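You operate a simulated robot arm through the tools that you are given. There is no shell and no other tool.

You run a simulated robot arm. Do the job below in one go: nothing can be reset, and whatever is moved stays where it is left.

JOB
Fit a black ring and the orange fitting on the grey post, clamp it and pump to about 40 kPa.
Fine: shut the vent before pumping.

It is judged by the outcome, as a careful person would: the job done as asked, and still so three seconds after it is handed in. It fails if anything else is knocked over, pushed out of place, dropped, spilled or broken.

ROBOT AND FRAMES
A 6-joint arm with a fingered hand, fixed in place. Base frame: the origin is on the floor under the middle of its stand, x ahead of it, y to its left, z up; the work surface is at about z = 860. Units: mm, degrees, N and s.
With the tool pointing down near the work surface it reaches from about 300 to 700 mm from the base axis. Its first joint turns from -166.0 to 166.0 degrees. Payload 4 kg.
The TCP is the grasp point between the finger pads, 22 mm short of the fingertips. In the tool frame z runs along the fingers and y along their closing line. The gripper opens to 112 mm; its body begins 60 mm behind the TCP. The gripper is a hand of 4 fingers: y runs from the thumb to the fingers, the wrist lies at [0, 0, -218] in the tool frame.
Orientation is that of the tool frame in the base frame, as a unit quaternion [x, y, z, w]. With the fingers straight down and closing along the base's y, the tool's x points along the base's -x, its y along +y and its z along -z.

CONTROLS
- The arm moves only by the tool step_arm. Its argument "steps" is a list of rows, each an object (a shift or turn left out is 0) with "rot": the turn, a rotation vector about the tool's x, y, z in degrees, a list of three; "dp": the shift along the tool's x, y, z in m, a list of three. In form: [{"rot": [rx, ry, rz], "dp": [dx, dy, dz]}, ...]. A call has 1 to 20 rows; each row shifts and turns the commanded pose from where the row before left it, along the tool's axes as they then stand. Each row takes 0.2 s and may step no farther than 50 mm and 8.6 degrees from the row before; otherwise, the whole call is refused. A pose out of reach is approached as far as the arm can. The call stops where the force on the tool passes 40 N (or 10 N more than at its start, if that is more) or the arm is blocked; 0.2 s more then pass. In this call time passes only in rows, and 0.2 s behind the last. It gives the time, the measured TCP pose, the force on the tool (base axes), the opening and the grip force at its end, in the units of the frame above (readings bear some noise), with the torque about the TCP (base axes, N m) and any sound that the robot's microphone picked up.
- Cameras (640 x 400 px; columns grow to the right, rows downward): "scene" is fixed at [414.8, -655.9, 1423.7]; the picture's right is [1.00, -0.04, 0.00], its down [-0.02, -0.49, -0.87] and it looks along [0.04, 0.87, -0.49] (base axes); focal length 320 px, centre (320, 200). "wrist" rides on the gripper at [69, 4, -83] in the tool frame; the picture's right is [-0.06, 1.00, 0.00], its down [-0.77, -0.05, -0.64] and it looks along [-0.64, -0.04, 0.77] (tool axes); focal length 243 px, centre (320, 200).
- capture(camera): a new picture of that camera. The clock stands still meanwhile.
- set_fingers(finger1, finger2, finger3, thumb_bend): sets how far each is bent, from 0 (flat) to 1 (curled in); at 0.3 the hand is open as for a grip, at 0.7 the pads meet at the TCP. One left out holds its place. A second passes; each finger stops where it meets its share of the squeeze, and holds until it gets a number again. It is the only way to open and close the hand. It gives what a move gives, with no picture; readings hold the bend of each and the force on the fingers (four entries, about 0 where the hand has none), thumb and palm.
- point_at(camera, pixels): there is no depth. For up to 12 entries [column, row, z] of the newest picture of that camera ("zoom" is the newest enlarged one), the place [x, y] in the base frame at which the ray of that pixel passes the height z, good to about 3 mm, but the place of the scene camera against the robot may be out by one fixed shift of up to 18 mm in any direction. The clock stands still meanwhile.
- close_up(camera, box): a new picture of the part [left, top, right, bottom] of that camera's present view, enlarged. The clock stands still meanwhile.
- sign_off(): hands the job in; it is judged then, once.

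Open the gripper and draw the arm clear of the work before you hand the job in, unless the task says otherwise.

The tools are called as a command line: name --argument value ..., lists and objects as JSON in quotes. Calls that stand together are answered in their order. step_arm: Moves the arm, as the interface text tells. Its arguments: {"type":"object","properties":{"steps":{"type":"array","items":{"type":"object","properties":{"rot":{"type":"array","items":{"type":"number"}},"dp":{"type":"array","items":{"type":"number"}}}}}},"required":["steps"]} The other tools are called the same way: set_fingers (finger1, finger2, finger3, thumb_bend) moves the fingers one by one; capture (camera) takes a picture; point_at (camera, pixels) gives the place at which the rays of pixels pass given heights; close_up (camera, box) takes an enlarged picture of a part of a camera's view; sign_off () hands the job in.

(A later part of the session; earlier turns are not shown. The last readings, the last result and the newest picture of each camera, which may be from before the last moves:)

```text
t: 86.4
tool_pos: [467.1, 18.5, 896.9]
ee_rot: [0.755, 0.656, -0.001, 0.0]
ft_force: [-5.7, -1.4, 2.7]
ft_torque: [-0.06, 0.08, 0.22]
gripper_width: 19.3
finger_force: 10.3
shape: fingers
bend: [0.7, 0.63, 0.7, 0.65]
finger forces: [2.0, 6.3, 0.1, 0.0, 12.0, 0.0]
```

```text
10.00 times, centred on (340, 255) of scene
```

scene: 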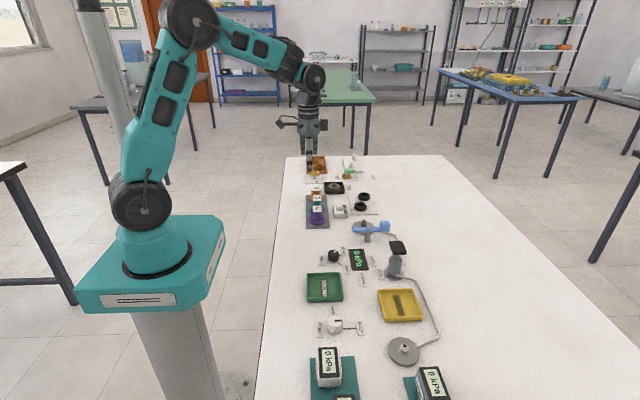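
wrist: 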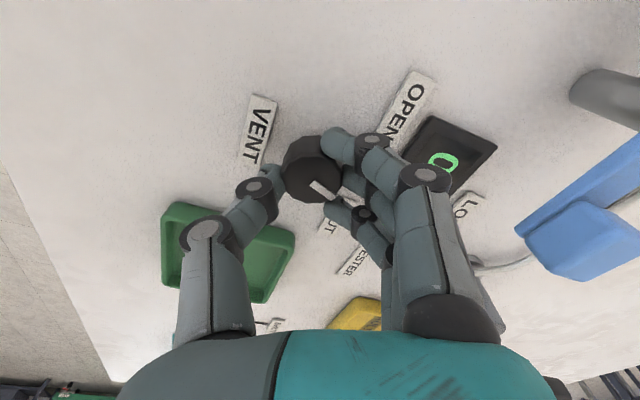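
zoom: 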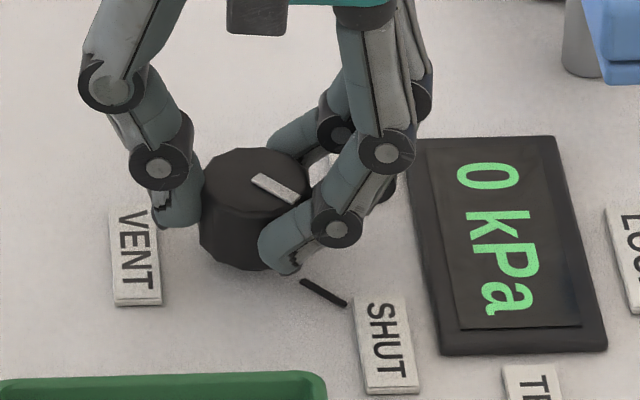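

The mark did not move further while the torque rose to 0.22 N m: the knob is at its SHUT stop. I release it and lift away.

set_fingers --finger1 0.5 --finger2 0.5 --finger3 0.5 --thumb_bend 0.5

step_arm --steps '[{"dp": [0, 0, -0.01]}, {"dp": [0, 0, -0.03]}, {"dp": [0, 0, -0.04]}, {"dp": [0, 0, -0.04]}, {"dp": [0, 0, 0]}]'

capture --camera "wrist"

close_up --camera "scene" --box '[308, 235, 372, 275]'

close_up --camera "scene" --box '[350, 200, 446, 260]'

```text
t: 87.4
tool_pos: [467.2, 17.9, 895.8]
ee_rot: [0.754, 0.656, 0.0, 0.0]
ft_force: [-0.4, 1.0, 0.7]
ft_torque: [0.02, 0.0, -0.01]
gripper_width: 56.7
finger_force: 0.0
shape: fingers
bend: [0.5, 0.5, 0.5, 0.5]
finger forces: [0.0, 0.0, 0.0, 0.0, 0.1, 0.0]
```

```text
t: 88.6
tool_pos: [465.9, 18.3, 1017.9]
ee_rot: [0.754, 0.656, 0.0, -0.001]
ft_force: [-0.1, 0.7, -0.2]
ft_torque: [-0.01, 0.04, -0.02]
gripper_width: 56.8
finger_force: 0.1
shape: fingers
bend: [0.5, 0.5, 0.5, 0.5]
finger forces: [0.1, 0.1, 0.0, 0.0, 0.0, 0.0]
```

```text
taken
```

wrist: 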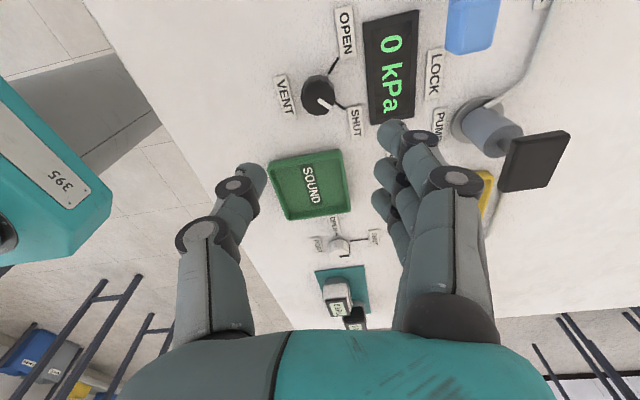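

```text
10.00 times, centred on (340, 255) of scene
```

zoom: 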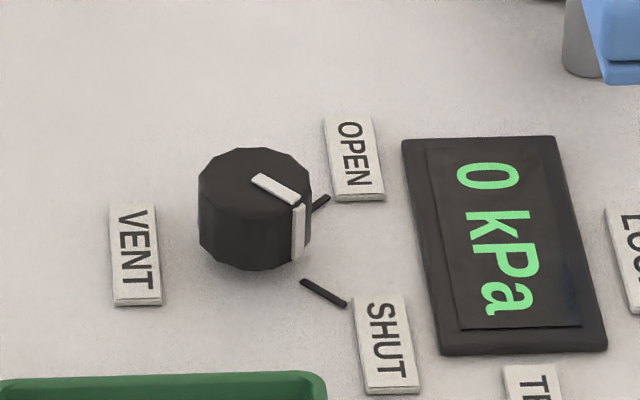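

```text
6.67 times, centred on (398, 230) of scene
```

zoom: 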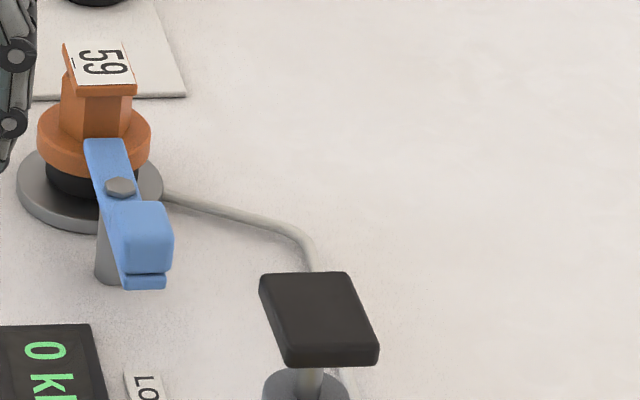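

The vent mark now lines up with SHUT and the clamp is at LOCK. The pump pad comes out near (616,−37) with its top around z 945; I close the hand to a fist and move above it.

set_fingers --finger1 0.7 --finger2 0.7 --finger3 0.7 --thumb_bend 0.7

step_arm --steps '[{"dp": [-0.0085, 0.039, 0]}, {"dp": [-0.0085, 0.039, 0]}, {"dp": [-0.0085, 0.039, 0]}, {"dp": [-0.0086, 0.039, 0]}, {"dp": [0, 0, 0]}]'

step_arm --steps '[{"dp": [0, 0, 0]}]'

capture --camera "wrist"

close_up --camera "scene" --box '[330, 190, 458, 270]'

```text
t: 89.6
tool_pos: [466.7, 17.0, 1017.3]
ee_rot: [0.755, 0.656, 0.0, 0.0]
ft_force: [0.3, 0.2, -0.4]
ft_torque: [0.02, -0.03, -0.01]
gripper_width: 9.9
finger_force: 0.1
shape: fingers
bend: [0.7, 0.7, 0.7, 0.7]
finger forces: [0.0, 0.1, 0.1, 0.1, 0.0, 0.0]
```

```text
t: 90.8
tool_pos: [616.6, -40.3, 1016.4]
ee_rot: [0.755, 0.656, 0.001, 0.001]
ft_force: [-0.5, -0.4, 0.6]
ft_torque: [0.04, 0.02, 0.01]
gripper_width: 9.7
finger_force: 0.2
shape: fingers
bend: [0.7, 0.7, 0.7, 0.7]
finger forces: [0.1, 0.0, 0.1, 0.0, 0.1, 0.0]
```

```text
t: 91.2
tool_pos: [616.8, -38.7, 1016.1]
ee_rot: [0.754, 0.657, 0.0, 0.0]
ft_force: [-0.4, -0.5, -1.5]
ft_torque: [0.0, 0.02, -0.03]
gripper_width: 9.8
finger_force: 0.0
shape: fingers
bend: [0.7, 0.7, 0.7, 0.7]
finger forces: [0.1, 0.0, 0.0, 0.1, 0.0, 0.0]
```

```text
taken
```

wrist: 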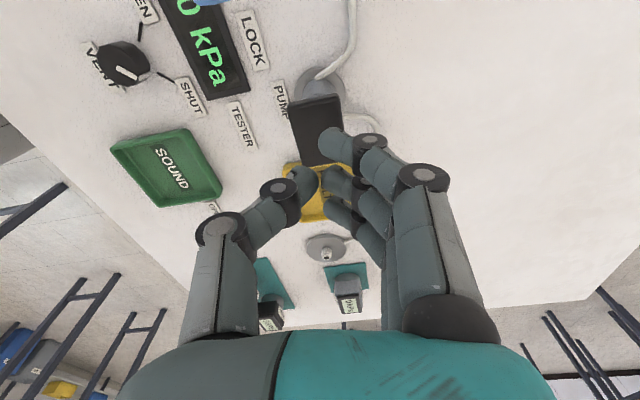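

```text
5.00 times, centred on (394, 230) of scene
```

zoom: 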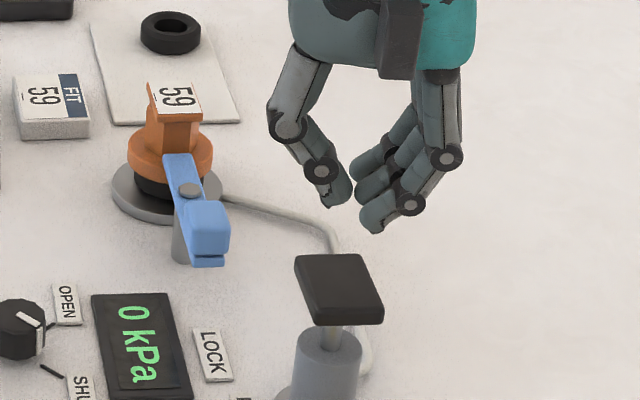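

The pad is right under the hand ((320,130) vs expected (320,132)). I descend to just above it.

step_arm --steps '[{"dp": [0, 0, 0.02]}, {"dp": [0, 0, 0.015]}, {"dp": [0, 0, 0.005]}, {"dp": [0, 0, 0]}]'

close_up --camera "scene" --box '[360, 200, 440, 250]'

capture --camera "wrist"

```text
t: 92.2
tool_pos: [615.3, -37.1, 976.1]
ee_rot: [0.755, 0.656, 0.001, 0.001]
ft_force: [-0.2, 0.7, -0.8]
ft_torque: [-0.04, 0.0, 0.0]
gripper_width: 9.6
finger_force: 0.1
shape: fingers
bend: [0.7, 0.7, 0.7, 0.7]
finger forces: [0.0, 0.0, 0.1, 0.1, 0.0, 0.0]
```

```text
8.00 times, centred on (400, 225) of scene
```

zoom: 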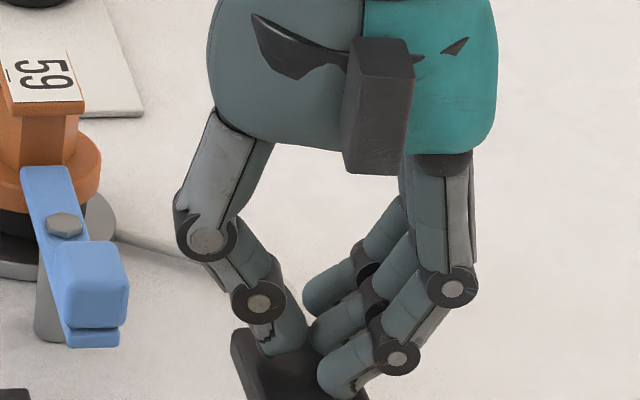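

```text
taken
```

wrist: 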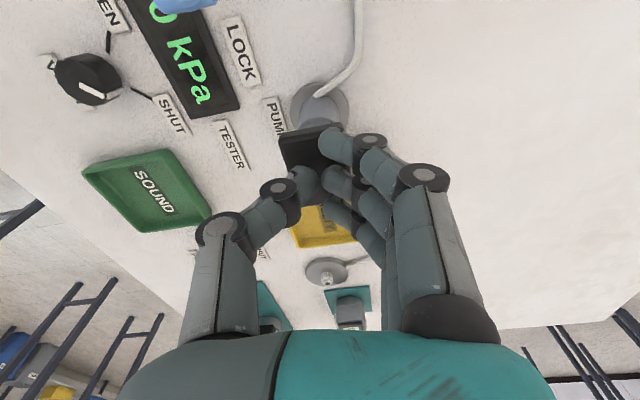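

Fist is centred on the pad. I go down in small steps until contact shows.

step_arm --steps '[{"dp": [0, 0, 0.003]}, {"dp": [0, 0, 0.003]}, {"dp": [0, 0, 0]}]'

close_up --camera "scene" --box '[340, 225, 436, 285]'

```text
t: 93.0
tool_pos: [616.0, -36.7, 970.5]
ee_rot: [0.755, 0.656, 0.0, 0.0]
ft_force: [-0.4, -0.8, 2.0]
ft_torque: [-0.02, 0.0, 0.02]
gripper_width: 9.5
finger_force: 0.6
shape: fingers
bend: [0.7, 0.7, 0.7, 0.7]
finger forces: [0.2, 0.2, 0.1, 0.0, 1.2, 0.0]
```

```text
6.67 times, centred on (388, 255) of scene
```

zoom: 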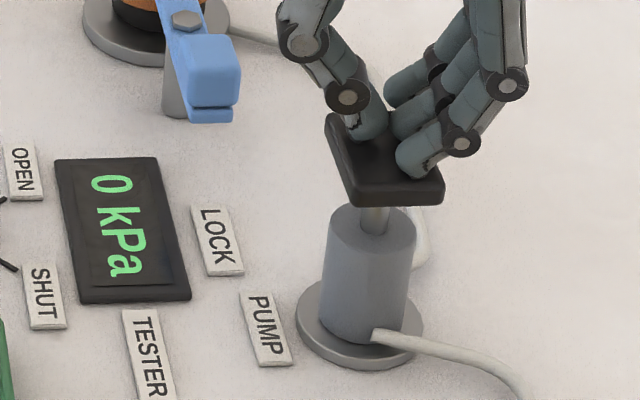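

The tips touch the pad (2 N). I press 6 mm and read the tester.

step_arm --steps '[{"dp": [0, 0, 0.002]}, {"dp": [0, 0, 0.002]}, {"dp": [0, 0, 0.002]}, {"dp": [0, 0, 0]}]'

close_up --camera "scene" --box '[340, 225, 436, 285]'

```text
t: 94.0
tool_pos: [615.3, -37.7, 963.9]
ee_rot: [0.755, 0.656, 0.0, 0.0]
ft_force: [0.1, 1.1, 1.7]
ft_torque: [0.01, -0.02, 0.01]
gripper_width: 9.5
finger_force: 1.0
shape: fingers
bend: [0.7, 0.7, 0.7, 0.7]
finger forces: [0.3, 0.3, 0.3, 0.1, 1.3, 0.0]
```

```text
6.67 times, centred on (388, 255) of scene
```

zoom: 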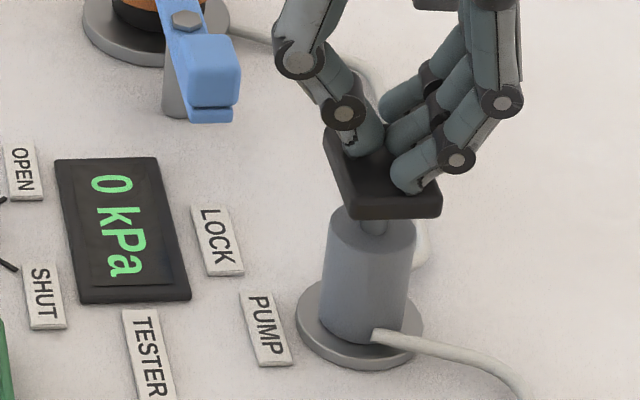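

The pad moves down easily (~2 N), tester still 0. I press on toward the end of the stroke.

step_arm --steps '[{"dp": [0, 0, 0.002]}, {"dp": [0, 0, 0.002]}, {"dp": [0, 0, 0.002]}, {"dp": [0, 0, 0]}]'

close_up --camera "scene" --box '[340, 225, 436, 285]'

```text
t: 95.0
tool_pos: [615.8, -38.2, 958.1]
ee_rot: [0.755, 0.655, -0.001, 0.0]
ft_force: [0.2, -1.3, 3.5]
ft_torque: [-0.05, 0.03, -0.02]
gripper_width: 9.4
finger_force: 1.1
shape: fingers
bend: [0.7, 0.7, 0.7, 0.7]
finger forces: [0.2, 0.2, 0.2, 0.0, 2.3, 0.1]
```

```text
6.67 times, centred on (388, 255) of scene
```

zoom: 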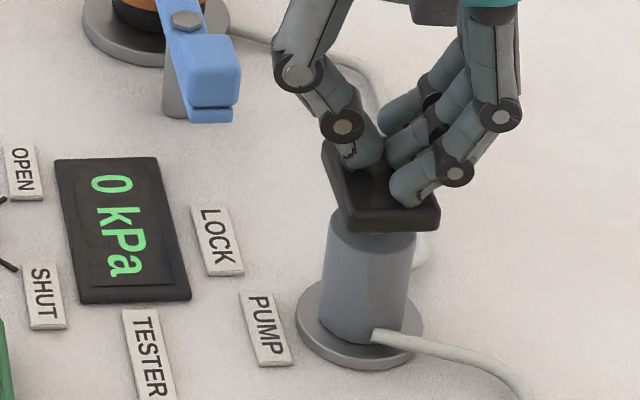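

Near the end of the stroke, still 0 kPa. I press 4 mm more.

step_arm --steps '[{"dp": [0, 0, 0.002]}, {"dp": [0, 0, 0.002]}, {"dp": [0, 0, 0]}]'

close_up --camera "scene" --box '[340, 225, 436, 285]'

```text
t: 95.8
tool_pos: [614.6, -39.6, 953.7]
ee_rot: [0.755, 0.656, 0.0, 0.0]
ft_force: [0.1, 0.6, 2.9]
ft_torque: [-0.01, -0.01, 0.01]
gripper_width: 9.2
finger_force: 1.3
shape: fingers
bend: [0.7, 0.7, 0.7, 0.7]
finger forces: [0.5, 0.5, 0.5, 0.0, 1.7, 0.0]
```

```text
6.67 times, centred on (388, 255) of scene
```

zoom: 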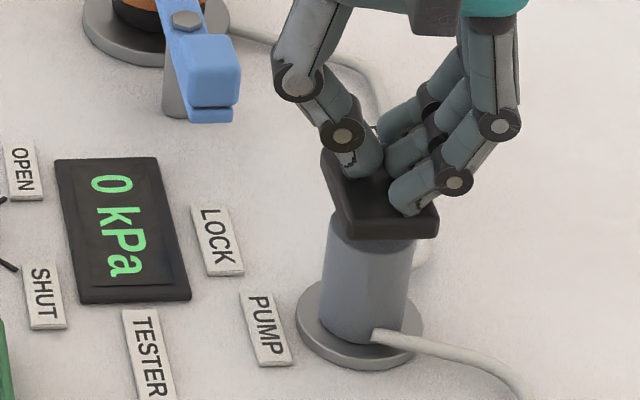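

Still moving without resistance; I continue by 1.5 mm steps until it bottoms.

step_arm --steps '[{"dp": [0, 0, 0.0015]}, {"dp": [0, 0, 0.0015]}, {"dp": [0, 0, 0]}]'

close_up --camera "scene" --box '[340, 225, 436, 285]'

```text
t: 96.6
tool_pos: [615.8, -37.3, 950.2]
ee_rot: [0.755, 0.656, 0.0, 0.0]
ft_force: [-1.1, -1.9, 4.8]
ft_torque: [0.0, 0.02, -0.01]
gripper_width: 9.1
finger_force: 1.8
shape: fingers
bend: [0.7, 0.7, 0.7, 0.7]
finger forces: [0.3, 0.4, 0.3, 0.0, 2.8, 0.1]
heard: click
```

```text
6.67 times, centred on (388, 255) of scene
```

zoom: 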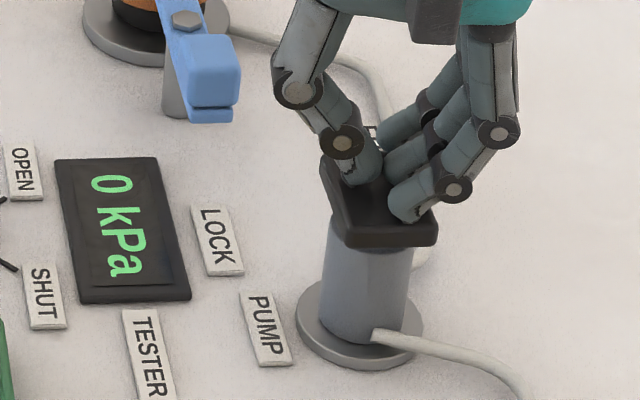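

A click was heard at the stroke's end. I wait briefly and re-read the tester.

step_arm --steps '[{"dp": [0, 0, 0]}, {"dp": [0, 0, 0]}, {"dp": [0, 0, 0]}]'

close_up --camera "scene" --box '[340, 225, 436, 285]'

```text
t: 97.4
tool_pos: [615.8, -37.3, 952.3]
ee_rot: [0.755, 0.656, 0.001, 0.0]
ft_force: [-0.8, -1.1, 4.4]
ft_torque: [-0.08, 0.01, 0.01]
gripper_width: 9.4
finger_force: 1.9
shape: fingers
bend: [0.7, 0.7, 0.7, 0.7]
finger forces: [0.2, 0.3, 0.3, 0.0, 2.9, 0.0]
```

```text
6.67 times, centred on (388, 255) of scene
```

zoom: 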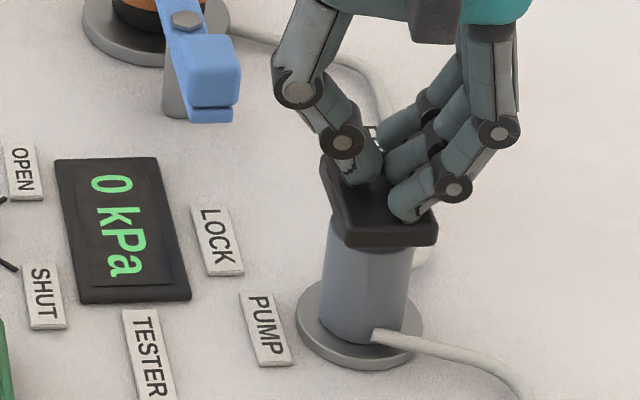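

Still 0 kPa. I let the pad rise fully and check the tester again, along with a look at the white PORT knob.

step_arm --steps '[{"dp": [0, 0, -0.005]}, {"dp": [0, 0, -0.008]}, {"dp": [0, 0, -0.01]}, {"dp": [0, 0, 0]}]'

close_up --camera "scene" --box '[340, 225, 436, 285]'

close_up --camera "scene" --box '[300, 295, 428, 375]'

close_up --camera "scene" --box '[345, 200, 393, 230]'

```text
t: 98.4
tool_pos: [615.6, -39.0, 971.8]
ee_rot: [0.755, 0.656, 0.0, 0.0]
ft_force: [0.3, 0.4, 0.5]
ft_torque: [0.0, -0.03, 0.01]
gripper_width: 9.2
finger_force: 0.3
shape: fingers
bend: [0.7, 0.7, 0.7, 0.7]
finger forces: [0.1, 0.0, 0.1, 0.1, 0.4, 0.1]
```

```text
6.67 times, centred on (388, 255) of scene
```

zoom: 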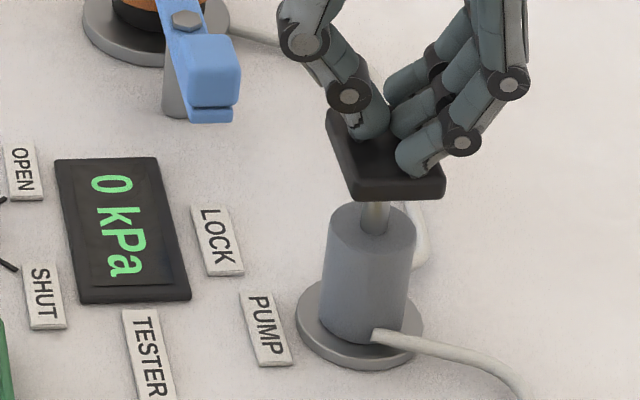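

```text
5.00 times, centred on (364, 335) of scene
```

zoom: 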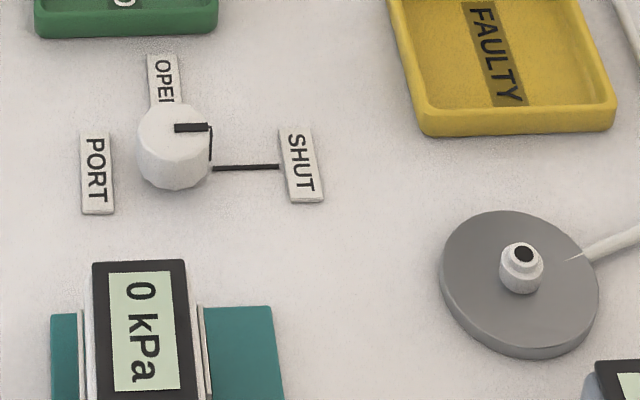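

```text
13.33 times, centred on (369, 215) of scene
```

zoom: 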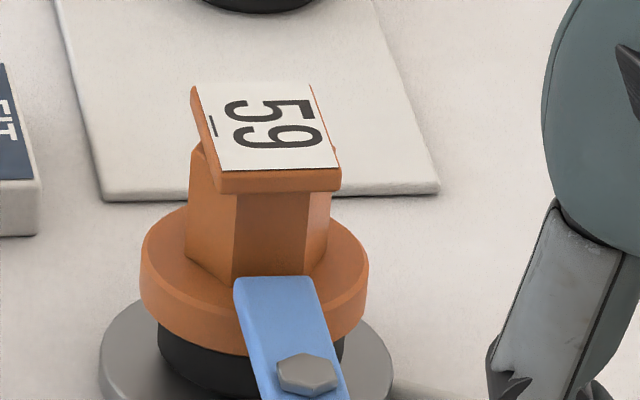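

PORT's black mark points at SHUT, so that line is closed. I make a second full stroke in one call and read the tester immediately.

step_arm --steps '[{"dp": [0, 0, 0.006]}, {"dp": [0, 0, 0.006]}, {"dp": [0, 0, 0.006]}, {"dp": [0, 0, 0.004]}, {"dp": [0, 0, 0.002]}]'

close_up --camera "scene" --box '[340, 225, 436, 285]'

```text
t: 99.6
tool_pos: [615.3, -38.3, 950.3]
ee_rot: [0.755, 0.656, 0.001, 0.0]
ft_force: [1.3, 0.4, 3.6]
ft_torque: [-0.01, -0.01, -0.01]
gripper_width: 8.9
finger_force: 2.0
shape: fingers
bend: [0.7, 0.7, 0.7, 0.7]
finger forces: [0.6, 1.0, 0.8, 0.1, 1.6, 0.1]
heard: click
```

```text
6.67 times, centred on (388, 255) of scene
```

zoom: 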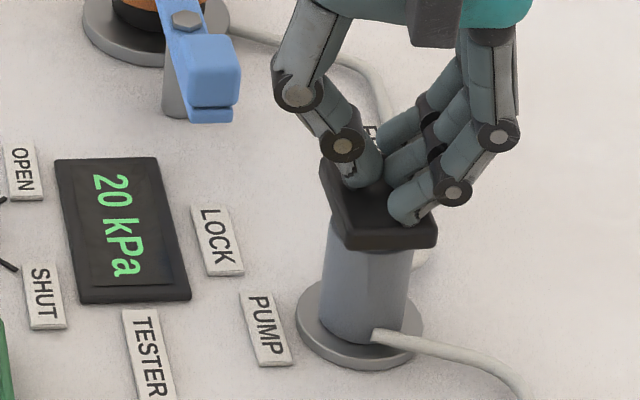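

The tester reads 20 kPa after this stroke. I let the pad rise and check whether the pressure holds.

step_arm --steps '[{"dp": [0, 0, -0.006]}, {"dp": [0, 0, -0.008]}, {"dp": [0, 0, -0.01]}, {"dp": [0, 0, 0]}, {"dp": [0, 0, 0]}]'

close_up --camera "scene" --box '[340, 225, 436, 285]'

```text
t: 100.8
tool_pos: [615.9, -39.8, 972.8]
ee_rot: [0.755, 0.656, 0.0, 0.0]
ft_force: [-0.1, -0.3, 1.4]
ft_torque: [0.01, 0.01, 0.02]
gripper_width: 9.1
finger_force: 0.0
shape: fingers
bend: [0.7, 0.7, 0.7, 0.7]
finger forces: [0.0, 0.0, 0.0, 0.1, 0.0, 0.1]
```

```text
6.67 times, centred on (388, 255) of scene
```

zoom: 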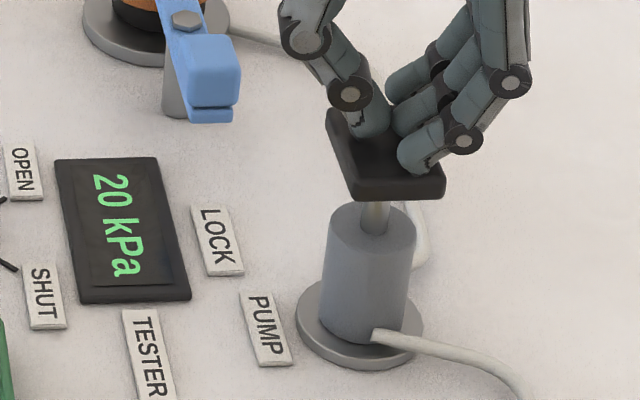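

It holds at 20, but the display may lag behind the strokes, so I wait three seconds before any more pumping.

step_arm --steps '[{"dp": [0, 0, -0.001]}, {"dp": [0, 0, 0]}, {"dp": [0, 0, 0]}, {"dp": [0, 0, 0]}, {"dp": [0, 0, 0]}, {"dp": [0, 0, 0]}, {"dp": [0, 0, 0]}, {"dp": [0, 0, 0]}, {"dp": [0, 0, 0]}, {"dp": [0, 0, 0]}, {"dp": [0, 0, 0]}, {"dp": [0, 0, 0]}, {"dp": [0, 0, 0]}, {"dp": [0, 0, 0]}, {"dp": [0, 0, 0]}]'

close_up --camera "scene" --box '[340, 225, 436, 285]'

```text
t: 104.0
tool_pos: [616.0, -39.3, 974.8]
ee_rot: [0.755, 0.656, 0.0, 0.0]
ft_force: [0.1, 1.3, 0.2]
ft_torque: [-0.02, -0.01, -0.01]
gripper_width: 9.4
finger_force: 0.0
shape: fingers
bend: [0.7, 0.7, 0.7, 0.7]
finger forces: [0.1, 0.1, 0.0, 0.0, 0.0, 0.0]
```

```text
6.67 times, centred on (388, 255) of scene
```

zoom: 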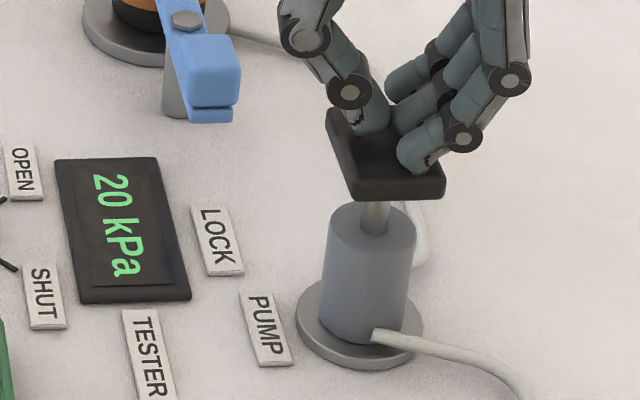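

Steady at 20 kPa. I make one more full stroke and read again.

step_arm --steps '[{"dp": [0, 0, 0.007]}, {"dp": [0, 0, 0.006]}, {"dp": [0, 0, 0.006]}, {"dp": [0, 0, 0.004]}, {"dp": [0, 0, 0.002]}]'

close_up --camera "scene" --box '[340, 225, 436, 285]'

```text
t: 105.2
tool_pos: [615.8, -38.3, 950.6]
ee_rot: [0.755, 0.656, 0.0, -0.001]
ft_force: [-0.7, -1.0, 3.9]
ft_torque: [-0.04, 0.03, 0.03]
gripper_width: 9.1
finger_force: 2.2
shape: fingers
bend: [0.7, 0.7, 0.7, 0.7]
finger forces: [0.6, 1.0, 0.6, 0.0, 2.0, 0.0]
heard: click
```

```text
6.67 times, centred on (388, 255) of scene
```

zoom: 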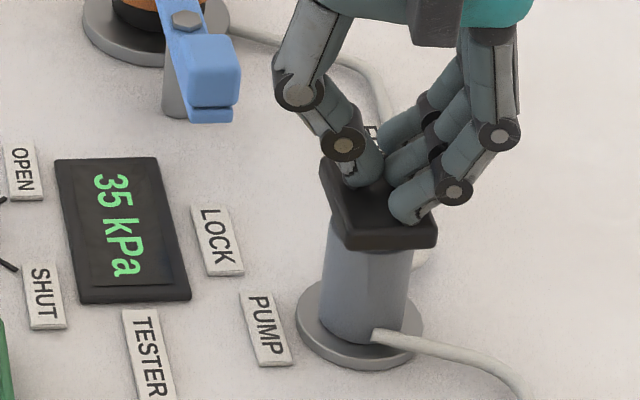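

It reads 35 kPa. I release the pad, wait and re-read.

step_arm --steps '[{"dp": [0, 0, -0.006]}, {"dp": [0, 0, -0.008]}, {"dp": [0, 0, -0.011]}, {"dp": [0, 0, 0]}, {"dp": [0, 0, 0]}, {"dp": [0, 0, 0]}, {"dp": [0, 0, 0]}, {"dp": [0, 0, 0]}, {"dp": [0, 0, 0]}, {"dp": [0, 0, 0]}]'

close_up --camera "scene" --box '[340, 225, 436, 285]'

```text
t: 107.4
tool_pos: [616.1, -39.3, 977.1]
ee_rot: [0.755, 0.656, 0.0, 0.0]
ft_force: [0.8, 0.1, -0.3]
ft_torque: [-0.01, 0.03, 0.0]
gripper_width: 9.1
finger_force: 0.0
shape: fingers
bend: [0.7, 0.7, 0.7, 0.7]
finger forces: [0.1, 0.0, 0.0, 0.0, 0.0, 0.0]
```

```text
6.67 times, centred on (388, 255) of scene
```

zoom: 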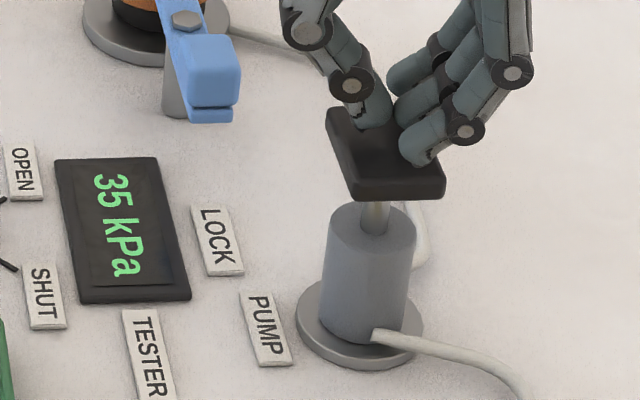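

Steady at 35 kPa. Before another full stroke (which may add ~10–15), I test whether a half stroke without the click adds a little.

step_arm --steps '[{"dp": [0, 0, 0.006]}, {"dp": [0, 0, 0.006]}, {"dp": [0, 0, 0.005]}, {"dp": [0, 0, 0]}]'

close_up --camera "scene" --box '[340, 225, 436, 285]'

step_arm --steps '[{"dp": [0, 0, -0.006]}, {"dp": [0, 0, -0.006]}, {"dp": [0, 0, -0.005]}, {"dp": [0, 0, 0]}, {"dp": [0, 0, 0]}, {"dp": [0, 0, 0]}]'

close_up --camera "scene" --box '[340, 225, 436, 285]'

```text
t: 108.4
tool_pos: [615.2, -38.2, 958.5]
ee_rot: [0.755, 0.656, 0.0, 0.001]
ft_force: [0.7, 0.5, 3.7]
ft_torque: [0.02, -0.03, -0.02]
gripper_width: 9.0
finger_force: 1.3
shape: fingers
bend: [0.7, 0.7, 0.7, 0.7]
finger forces: [0.4, 0.5, 0.2, 0.0, 1.9, 0.0]
```

```text
6.67 times, centred on (388, 255) of scene
```

zoom: 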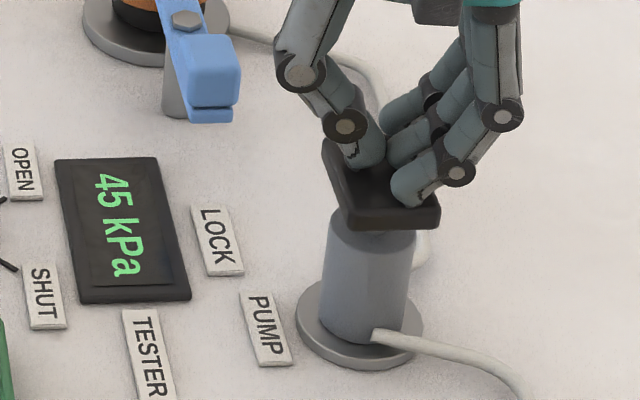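

```text
t: 109.8
tool_pos: [615.1, -38.3, 975.2]
ee_rot: [0.755, 0.656, 0.0, 0.0]
ft_force: [0.1, 0.2, 0.2]
ft_torque: [0.01, -0.03, -0.01]
gripper_width: 9.4
finger_force: 0.0
shape: fingers
bend: [0.7, 0.7, 0.7, 0.7]
finger forces: [0.1, 0.0, 0.0, 0.1, 0.1, 0.0]
```

```text
6.67 times, centred on (388, 255) of scene
```

zoom: 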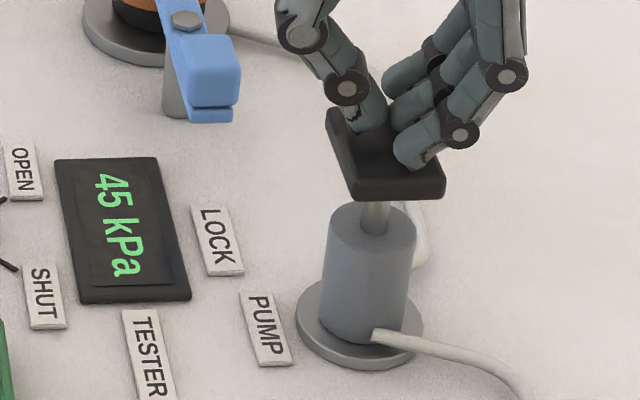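

A half stroke added 10, giving 45 kPa (probably 45–47), more than asked. I'll bleed a little through the vent and then top up with small strokes; first I rise and check whether 45 holds while going back over the vent knob.

step_arm --steps '[{"dp": [0, 0, -0.01]}, {"dp": [0, 0, -0.03]}, {"dp": [0.0085, -0.039, 0]}, {"dp": [0.0085, -0.039, 0]}, {"dp": [0.0085, -0.039, 0]}, {"dp": [0.0086, -0.0385, 0]}, {"dp": [0, 0, 0]}]'

set_fingers --finger1 0.5 --finger2 0.5 --finger3 0.5 --thumb_bend 0.5

capture --camera "wrist"

close_up --camera "wrist" --box '[256, 60, 416, 160]'

close_up --camera "scene" --box '[308, 235, 404, 295]'

```text
t: 111.4
tool_pos: [465.2, 17.7, 1014.0]
ee_rot: [0.755, 0.656, 0.0, 0.0]
ft_force: [-0.1, 0.2, 0.1]
ft_torque: [-0.02, -0.01, -0.01]
gripper_width: 9.5
finger_force: 0.1
shape: fingers
bend: [0.7, 0.7, 0.7, 0.7]
finger forces: [0.1, 0.0, 0.0, 0.0, 0.0, 0.0]
```

```text
t: 112.4
tool_pos: [465.0, 16.5, 1013.4]
ee_rot: [0.754, 0.657, 0.0, 0.0]
ft_force: [-0.3, 0.4, -0.3]
ft_torque: [-0.01, -0.03, -0.01]
gripper_width: 56.6
finger_force: 0.1
shape: fingers
bend: [0.5, 0.5, 0.5, 0.5]
finger forces: [0.1, 0.0, 0.0, 0.0, 0.1, 0.1]
```

```text
taken
```

wrist: 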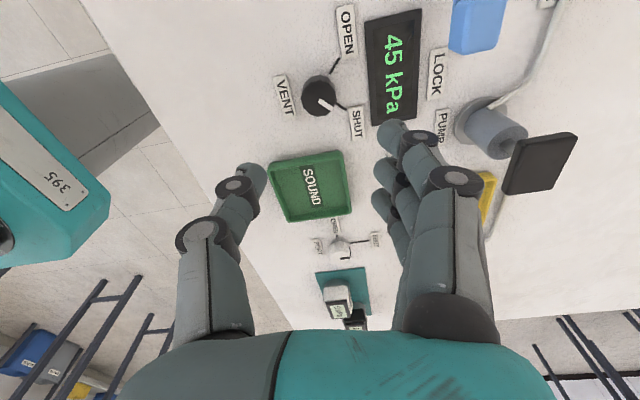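

```text
4.00 times, centred on (336, 110) of wrist
```

zoom: 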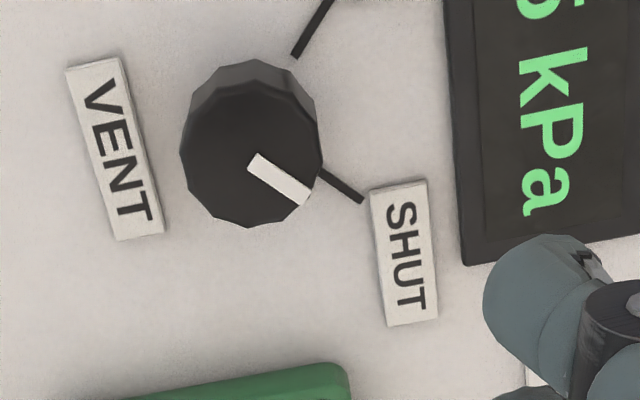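

```text
6.67 times, centred on (356, 265) of scene
```

zoom: 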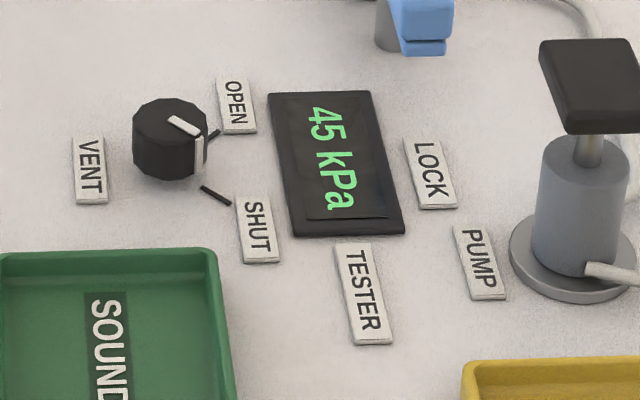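

The mark is exactly parallel to the SHUT tick and 45 kPa holds steady. I descend over the knob to bleed a little.

step_arm --steps '[{"dp": [0.002, 0, 0.03]}, {"dp": [0, 0, 0.03]}, {"dp": [0, 0, 0.03]}, {"dp": [0, 0, 0.013]}, {"dp": [0, 0, 0]}]'

step_arm --steps '[{"dp": [0, 0, 0]}]'

close_up --camera "wrist" --box '[240, 110, 400, 210]'

```text
t: 113.6
tool_pos: [466.1, 21.0, 909.7]
ee_rot: [0.755, 0.655, -0.001, 0.001]
ft_force: [0.5, -0.4, -0.4]
ft_torque: [0.01, -0.02, 0.02]
gripper_width: 56.7
finger_force: 0.0
shape: fingers
bend: [0.5, 0.5, 0.5, 0.5]
finger forces: [0.0, 0.1, 0.1, 0.0, 0.1, 0.0]
```

```text
t: 114.0
tool_pos: [465.2, 21.2, 910.9]
ee_rot: [0.755, 0.656, 0.0, -0.001]
ft_force: [0.3, 0.1, -0.3]
ft_torque: [0.0, -0.01, -0.01]
gripper_width: 57.0
finger_force: 0.0
shape: fingers
bend: [0.5, 0.5, 0.5, 0.5]
finger forces: [0.1, 0.0, 0.0, 0.0, 0.0, 0.0]
```

```text
4.00 times, centred on (320, 160) of wrist
```

zoom: 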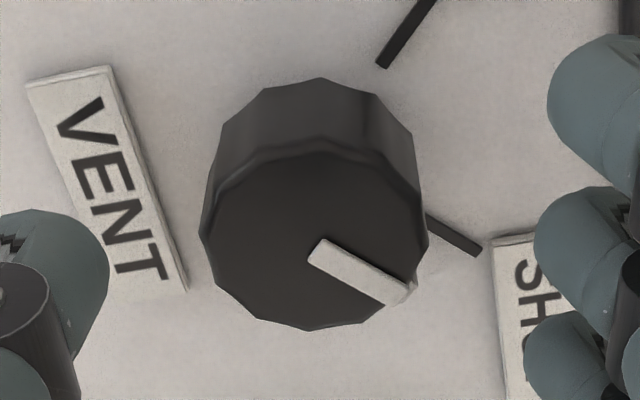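

I centre (−3 mm tool x, −1 mm tool y), descend to z ≈ 896 and close on the knob.

step_arm --steps '[{"dp": [-0.003, -0.001, 0.004]}, {"dp": [0, 0, 0.005]}, {"dp": [0, 0, 0.005]}, {"dp": [0, 0, 0]}]'

set_fingers --finger1 0.7 --finger2 0.7 --finger3 0.7 --thumb_bend 0.68

close_up --camera "wrist" --box '[240, 110, 400, 210]'

close_up --camera "scene" --box '[308, 235, 404, 295]'

```text
t: 115.0
tool_pos: [464.3, 15.8, 897.1]
ee_rot: [0.755, 0.656, -0.001, 0.001]
ft_force: [0.4, 0.3, 0.5]
ft_torque: [0.04, 0.01, 0.04]
gripper_width: 56.7
finger_force: 0.0
shape: fingers
bend: [0.5, 0.5, 0.5, 0.5]
finger forces: [0.1, 0.0, 0.0, 0.1, 0.0, 0.0]
```

```text
t: 116.0
tool_pos: [465.3, 16.9, 896.7]
ee_rot: [0.755, 0.656, 0.0, 0.001]
ft_force: [-0.7, -0.7, -4.0]
ft_torque: [-0.06, 0.01, -0.02]
gripper_width: 22.4
finger_force: 7.6
shape: fingers
bend: [0.66, 0.62, 0.7, 0.64]
finger forces: [1.9, 4.8, 0.0, 0.1, 7.5, 0.0]
```

```text
4.00 times, centred on (320, 160) of wrist
```

zoom: 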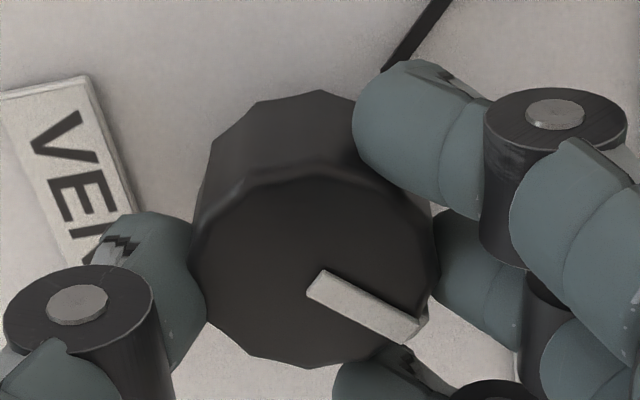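

```text
6.67 times, centred on (356, 265) of scene
```

zoom: 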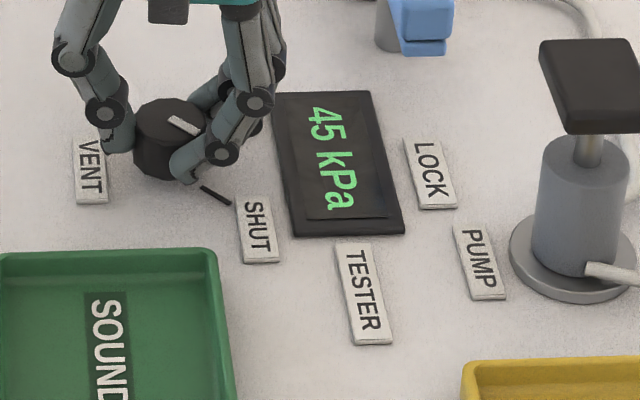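

The knob is held and 45 kPa still shows. I turn it 6° toward OPEN and read the tester.

step_arm --steps '[{"rot": [0, 0, -6]}]'

close_up --camera "scene" --box '[308, 235, 404, 295]'

```text
t: 116.4
tool_pos: [464.4, 17.0, 897.5]
ee_rot: [0.719, 0.695, 0.0, 0.0]
ft_force: [0.4, -1.5, -2.9]
ft_torque: [-0.05, -0.01, -0.02]
gripper_width: 21.9
finger_force: 7.1
shape: fingers
bend: [0.67, 0.62, 0.7, 0.64]
finger forces: [1.7, 5.6, 0.0, 0.0, 7.3, 0.0]
```

```text
6.67 times, centred on (356, 265) of scene
```

zoom: 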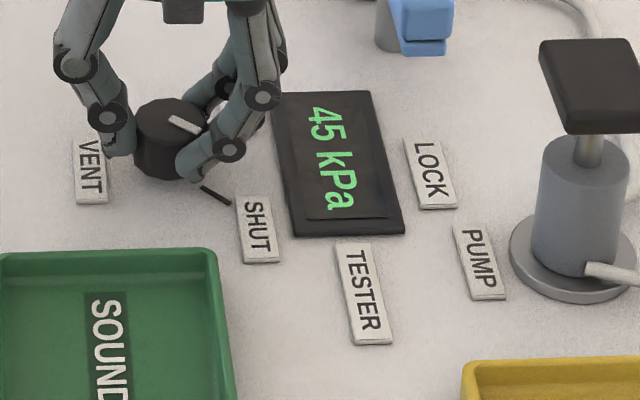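

Still 45. Another 6°.

step_arm --steps '[{"rot": [0, 0, -6]}]'

close_up --camera "scene" --box '[308, 235, 404, 295]'

```text
t: 116.8
tool_pos: [464.9, 18.0, 898.3]
ee_rot: [0.682, 0.732, 0.001, 0.0]
ft_force: [3.8, -1.4, -5.3]
ft_torque: [-0.02, -0.11, -0.03]
gripper_width: 21.9
finger_force: 7.4
shape: fingers
bend: [0.67, 0.61, 0.7, 0.64]
finger forces: [2.6, 6.5, 0.1, 0.1, 5.4, 0.0]
```

```text
6.67 times, centred on (356, 265) of scene
```

zoom: 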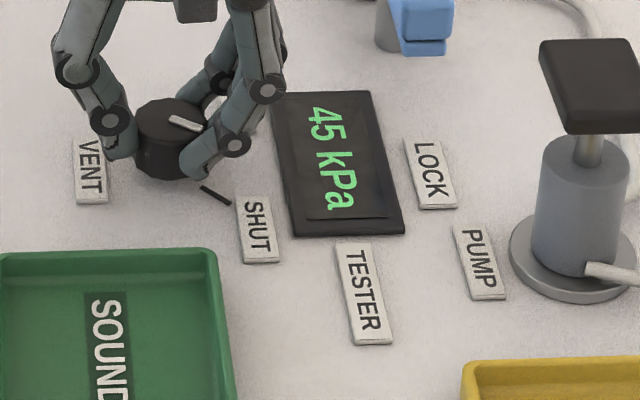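

Still 45 kPa at about 12° of opening; the mark has moved. I open another 6°.

step_arm --steps '[{"rot": [0, 0, -6]}]'

close_up --camera "scene" --box '[308, 235, 404, 295]'

```text
t: 117.2
tool_pos: [466.2, 17.0, 897.4]
ee_rot: [0.642, 0.767, 0.0, 0.001]
ft_force: [3.7, -0.6, -6.0]
ft_torque: [-0.03, -0.07, 0.0]
gripper_width: 21.9
finger_force: 7.1
shape: fingers
bend: [0.67, 0.61, 0.7, 0.64]
finger forces: [2.7, 6.5, 0.0, 0.1, 5.2, 0.0]
```

```text
6.67 times, centred on (356, 265) of scene
```

zoom: 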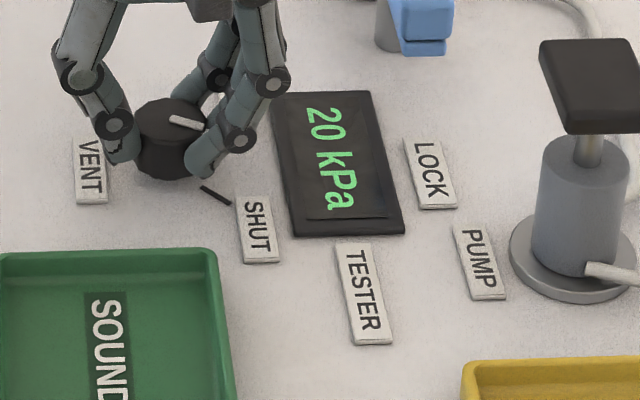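

It dropped to 20 kPa, so I shut it at once, back to the stop.

step_arm --steps '[{"rot": [0, 0, 8]}, {"rot": [0, 0, 8]}, {"rot": [0, 0, 5]}, {"dp": [0, 0, 0]}]'

close_up --camera "scene" --box '[308, 235, 404, 295]'

close_up --camera "wrist" --box '[240, 110, 400, 210]'

```text
t: 118.2
tool_pos: [464.6, 18.4, 897.9]
ee_rot: [0.772, 0.636, -0.001, -0.002]
ft_force: [-1.5, -1.4, -8.8]
ft_torque: [-0.03, 0.03, 0.07]
gripper_width: 21.5
finger_force: 7.5
shape: fingers
bend: [0.67, 0.61, 0.7, 0.64]
finger forces: [3.0, 4.4, 0.1, 0.1, 7.6, 0.0]
```

```text
6.67 times, centred on (356, 265) of scene
```

zoom: 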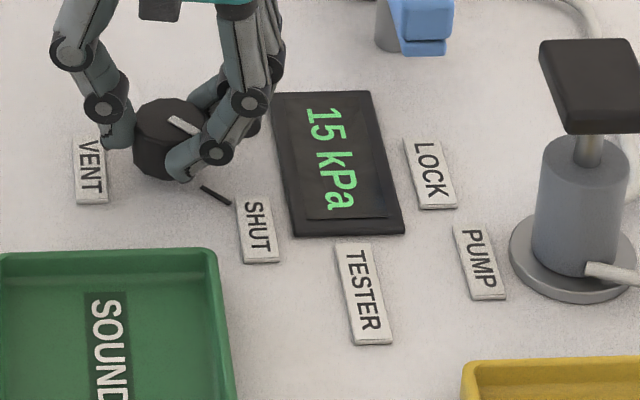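

```text
4.00 times, centred on (320, 160) of wrist
```

zoom: 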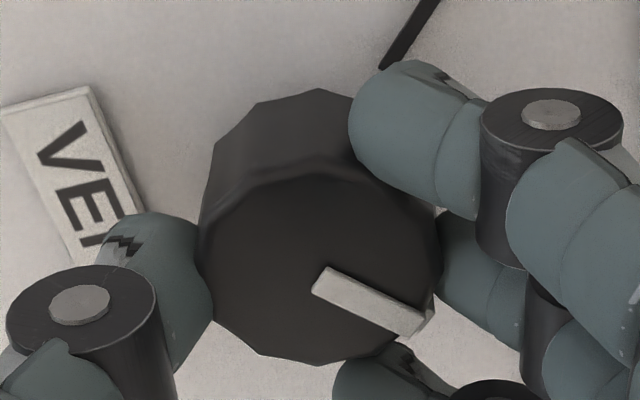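

15 kPa now with the mark back near SHUT. I press 4° more to make sure it is on the stop.

step_arm --steps '[{"rot": [0, 0, 4]}, {"dp": [0, 0, 0]}]'

close_up --camera "scene" --box '[308, 235, 404, 295]'

```text
t: 118.8
tool_pos: [465.6, 16.8, 897.5]
ee_rot: [0.794, 0.608, 0.0, -0.001]
ft_force: [-3.7, -3.8, -4.9]
ft_torque: [-0.09, 0.05, 0.18]
gripper_width: 21.5
finger_force: 8.5
shape: fingers
bend: [0.67, 0.62, 0.7, 0.64]
finger forces: [2.9, 4.3, 0.0, 0.1, 9.8, 0.0]
```

```text
6.67 times, centred on (356, 265) of scene
```

zoom: 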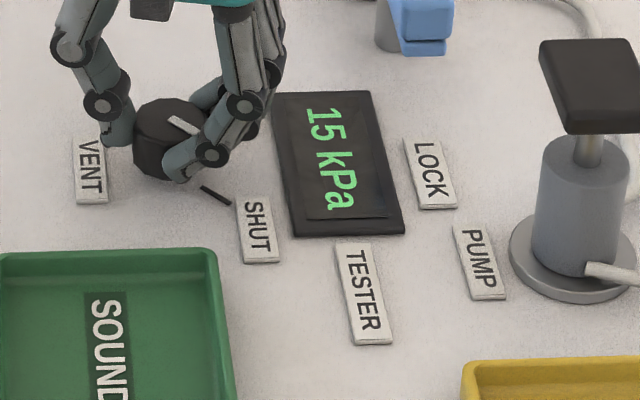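

At the stop again (0.18 N m) and holding 15 kPa. I release, lift, make a fist and return above the pump.

set_fingers --finger1 0.5 --finger2 0.5 --finger3 0.5 --thumb_bend 0.5

step_arm --steps '[{"dp": [0, 0, -0.01]}, {"dp": [0, 0, -0.03]}, {"dp": [0, 0, -0.04]}, {"dp": [0, 0, -0.04]}, {"dp": [-0.0036, 0.04, 0]}, {"dp": [-0.0036, 0.04, 0]}, {"dp": [-0.0036, 0.04, 0]}, {"dp": [-0.0036, 0.04, 0]}, {"dp": [0, 0, 0]}]'

set_fingers --finger1 0.7 --finger2 0.7 --finger3 0.7 --thumb_bend 0.7

capture --camera "wrist"

close_up --camera "scene" --box '[308, 225, 436, 305]'

```text
t: 119.8
tool_pos: [464.1, 16.6, 899.1]
ee_rot: [0.793, 0.609, 0.001, 0.001]
ft_force: [0.4, 0.1, -0.3]
ft_torque: [0.0, -0.01, 0.0]
gripper_width: 56.7
finger_force: 0.0
shape: fingers
bend: [0.5, 0.5, 0.5, 0.5]
finger forces: [0.1, 0.1, 0.0, 0.0, 0.1, 0.0]
```

```text
t: 121.8
tool_pos: [615.7, -38.8, 1018.9]
ee_rot: [0.793, 0.609, 0.0, -0.001]
ft_force: [0.0, 0.0, -0.1]
ft_torque: [-0.02, -0.03, 0.01]
gripper_width: 56.8
finger_force: 0.0
shape: fingers
bend: [0.5, 0.5, 0.5, 0.5]
finger forces: [0.0, 0.0, 0.0, 0.0, 0.0, 0.0]
```

```text
t: 122.8
tool_pos: [615.8, -39.9, 1018.8]
ee_rot: [0.793, 0.609, 0.0, 0.0]
ft_force: [0.0, 0.0, 0.2]
ft_torque: [0.01, 0.01, -0.02]
gripper_width: 10.1
finger_force: 0.1
shape: fingers
bend: [0.7, 0.7, 0.7, 0.7]
finger forces: [0.1, 0.0, 0.0, 0.1, 0.1, 0.1]
```

```text
taken
```

wrist: 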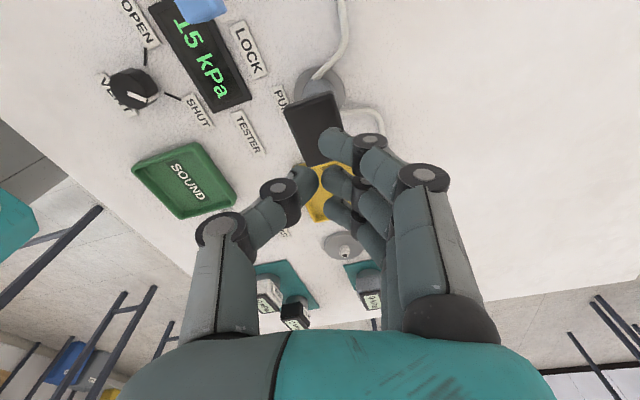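

```text
5.00 times, centred on (372, 265) of scene
```

zoom: 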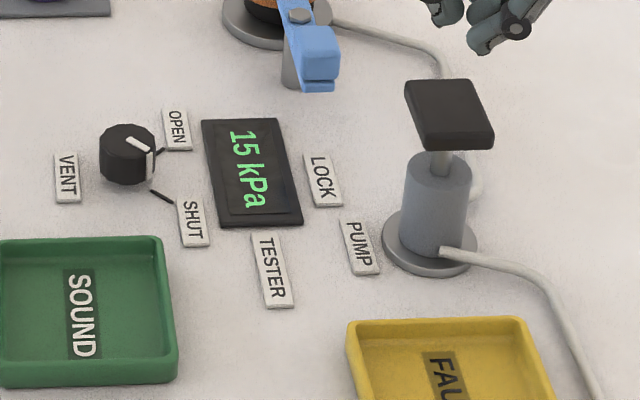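

15 kPa holds, the hand is over the pad. I go down to just above the pad and then do a full stroke.

step_arm --steps '[{"dp": [0, 0, 0.02]}, {"dp": [0, 0, 0.015]}, {"dp": [0, 0, 0.009]}, {"dp": [0, 0, 0]}]'

step_arm --steps '[{"dp": [0, 0, 0.007]}, {"dp": [0, 0, 0.006]}, {"dp": [0, 0, 0.006]}, {"dp": [0, 0, 0.004]}, {"dp": [0, 0, 0.001]}]'

close_up --camera "scene" --box '[340, 225, 436, 285]'

```text
t: 123.8
tool_pos: [617.5, -38.4, 975.3]
ee_rot: [0.793, 0.61, -0.001, 0.0]
ft_force: [-0.4, -0.1, -0.5]
ft_torque: [0.02, 0.01, 0.02]
gripper_width: 9.9
finger_force: 0.0
shape: fingers
bend: [0.7, 0.7, 0.7, 0.7]
finger forces: [0.0, 0.1, 0.0, 0.0, 0.0, 0.0]
```

```text
t: 125.0
tool_pos: [617.2, -38.0, 951.2]
ee_rot: [0.794, 0.608, 0.0, 0.0]
ft_force: [1.1, -1.7, 3.9]
ft_torque: [-0.01, -0.02, -0.01]
gripper_width: 9.3
finger_force: 1.6
shape: fingers
bend: [0.7, 0.7, 0.7, 0.7]
finger forces: [0.6, 0.9, 0.8, 0.0, 1.6, 0.1]
heard: click
```

```text
6.67 times, centred on (388, 255) of scene
```

zoom: 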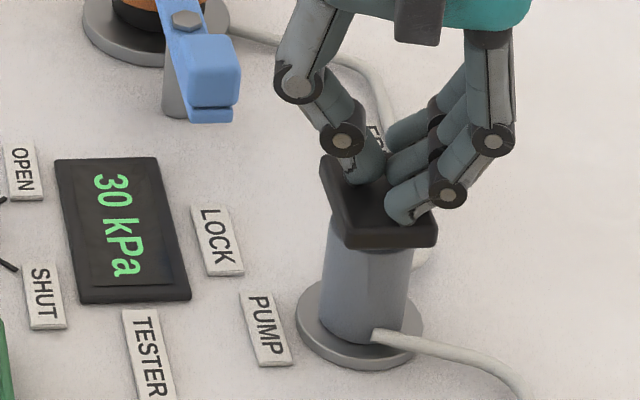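

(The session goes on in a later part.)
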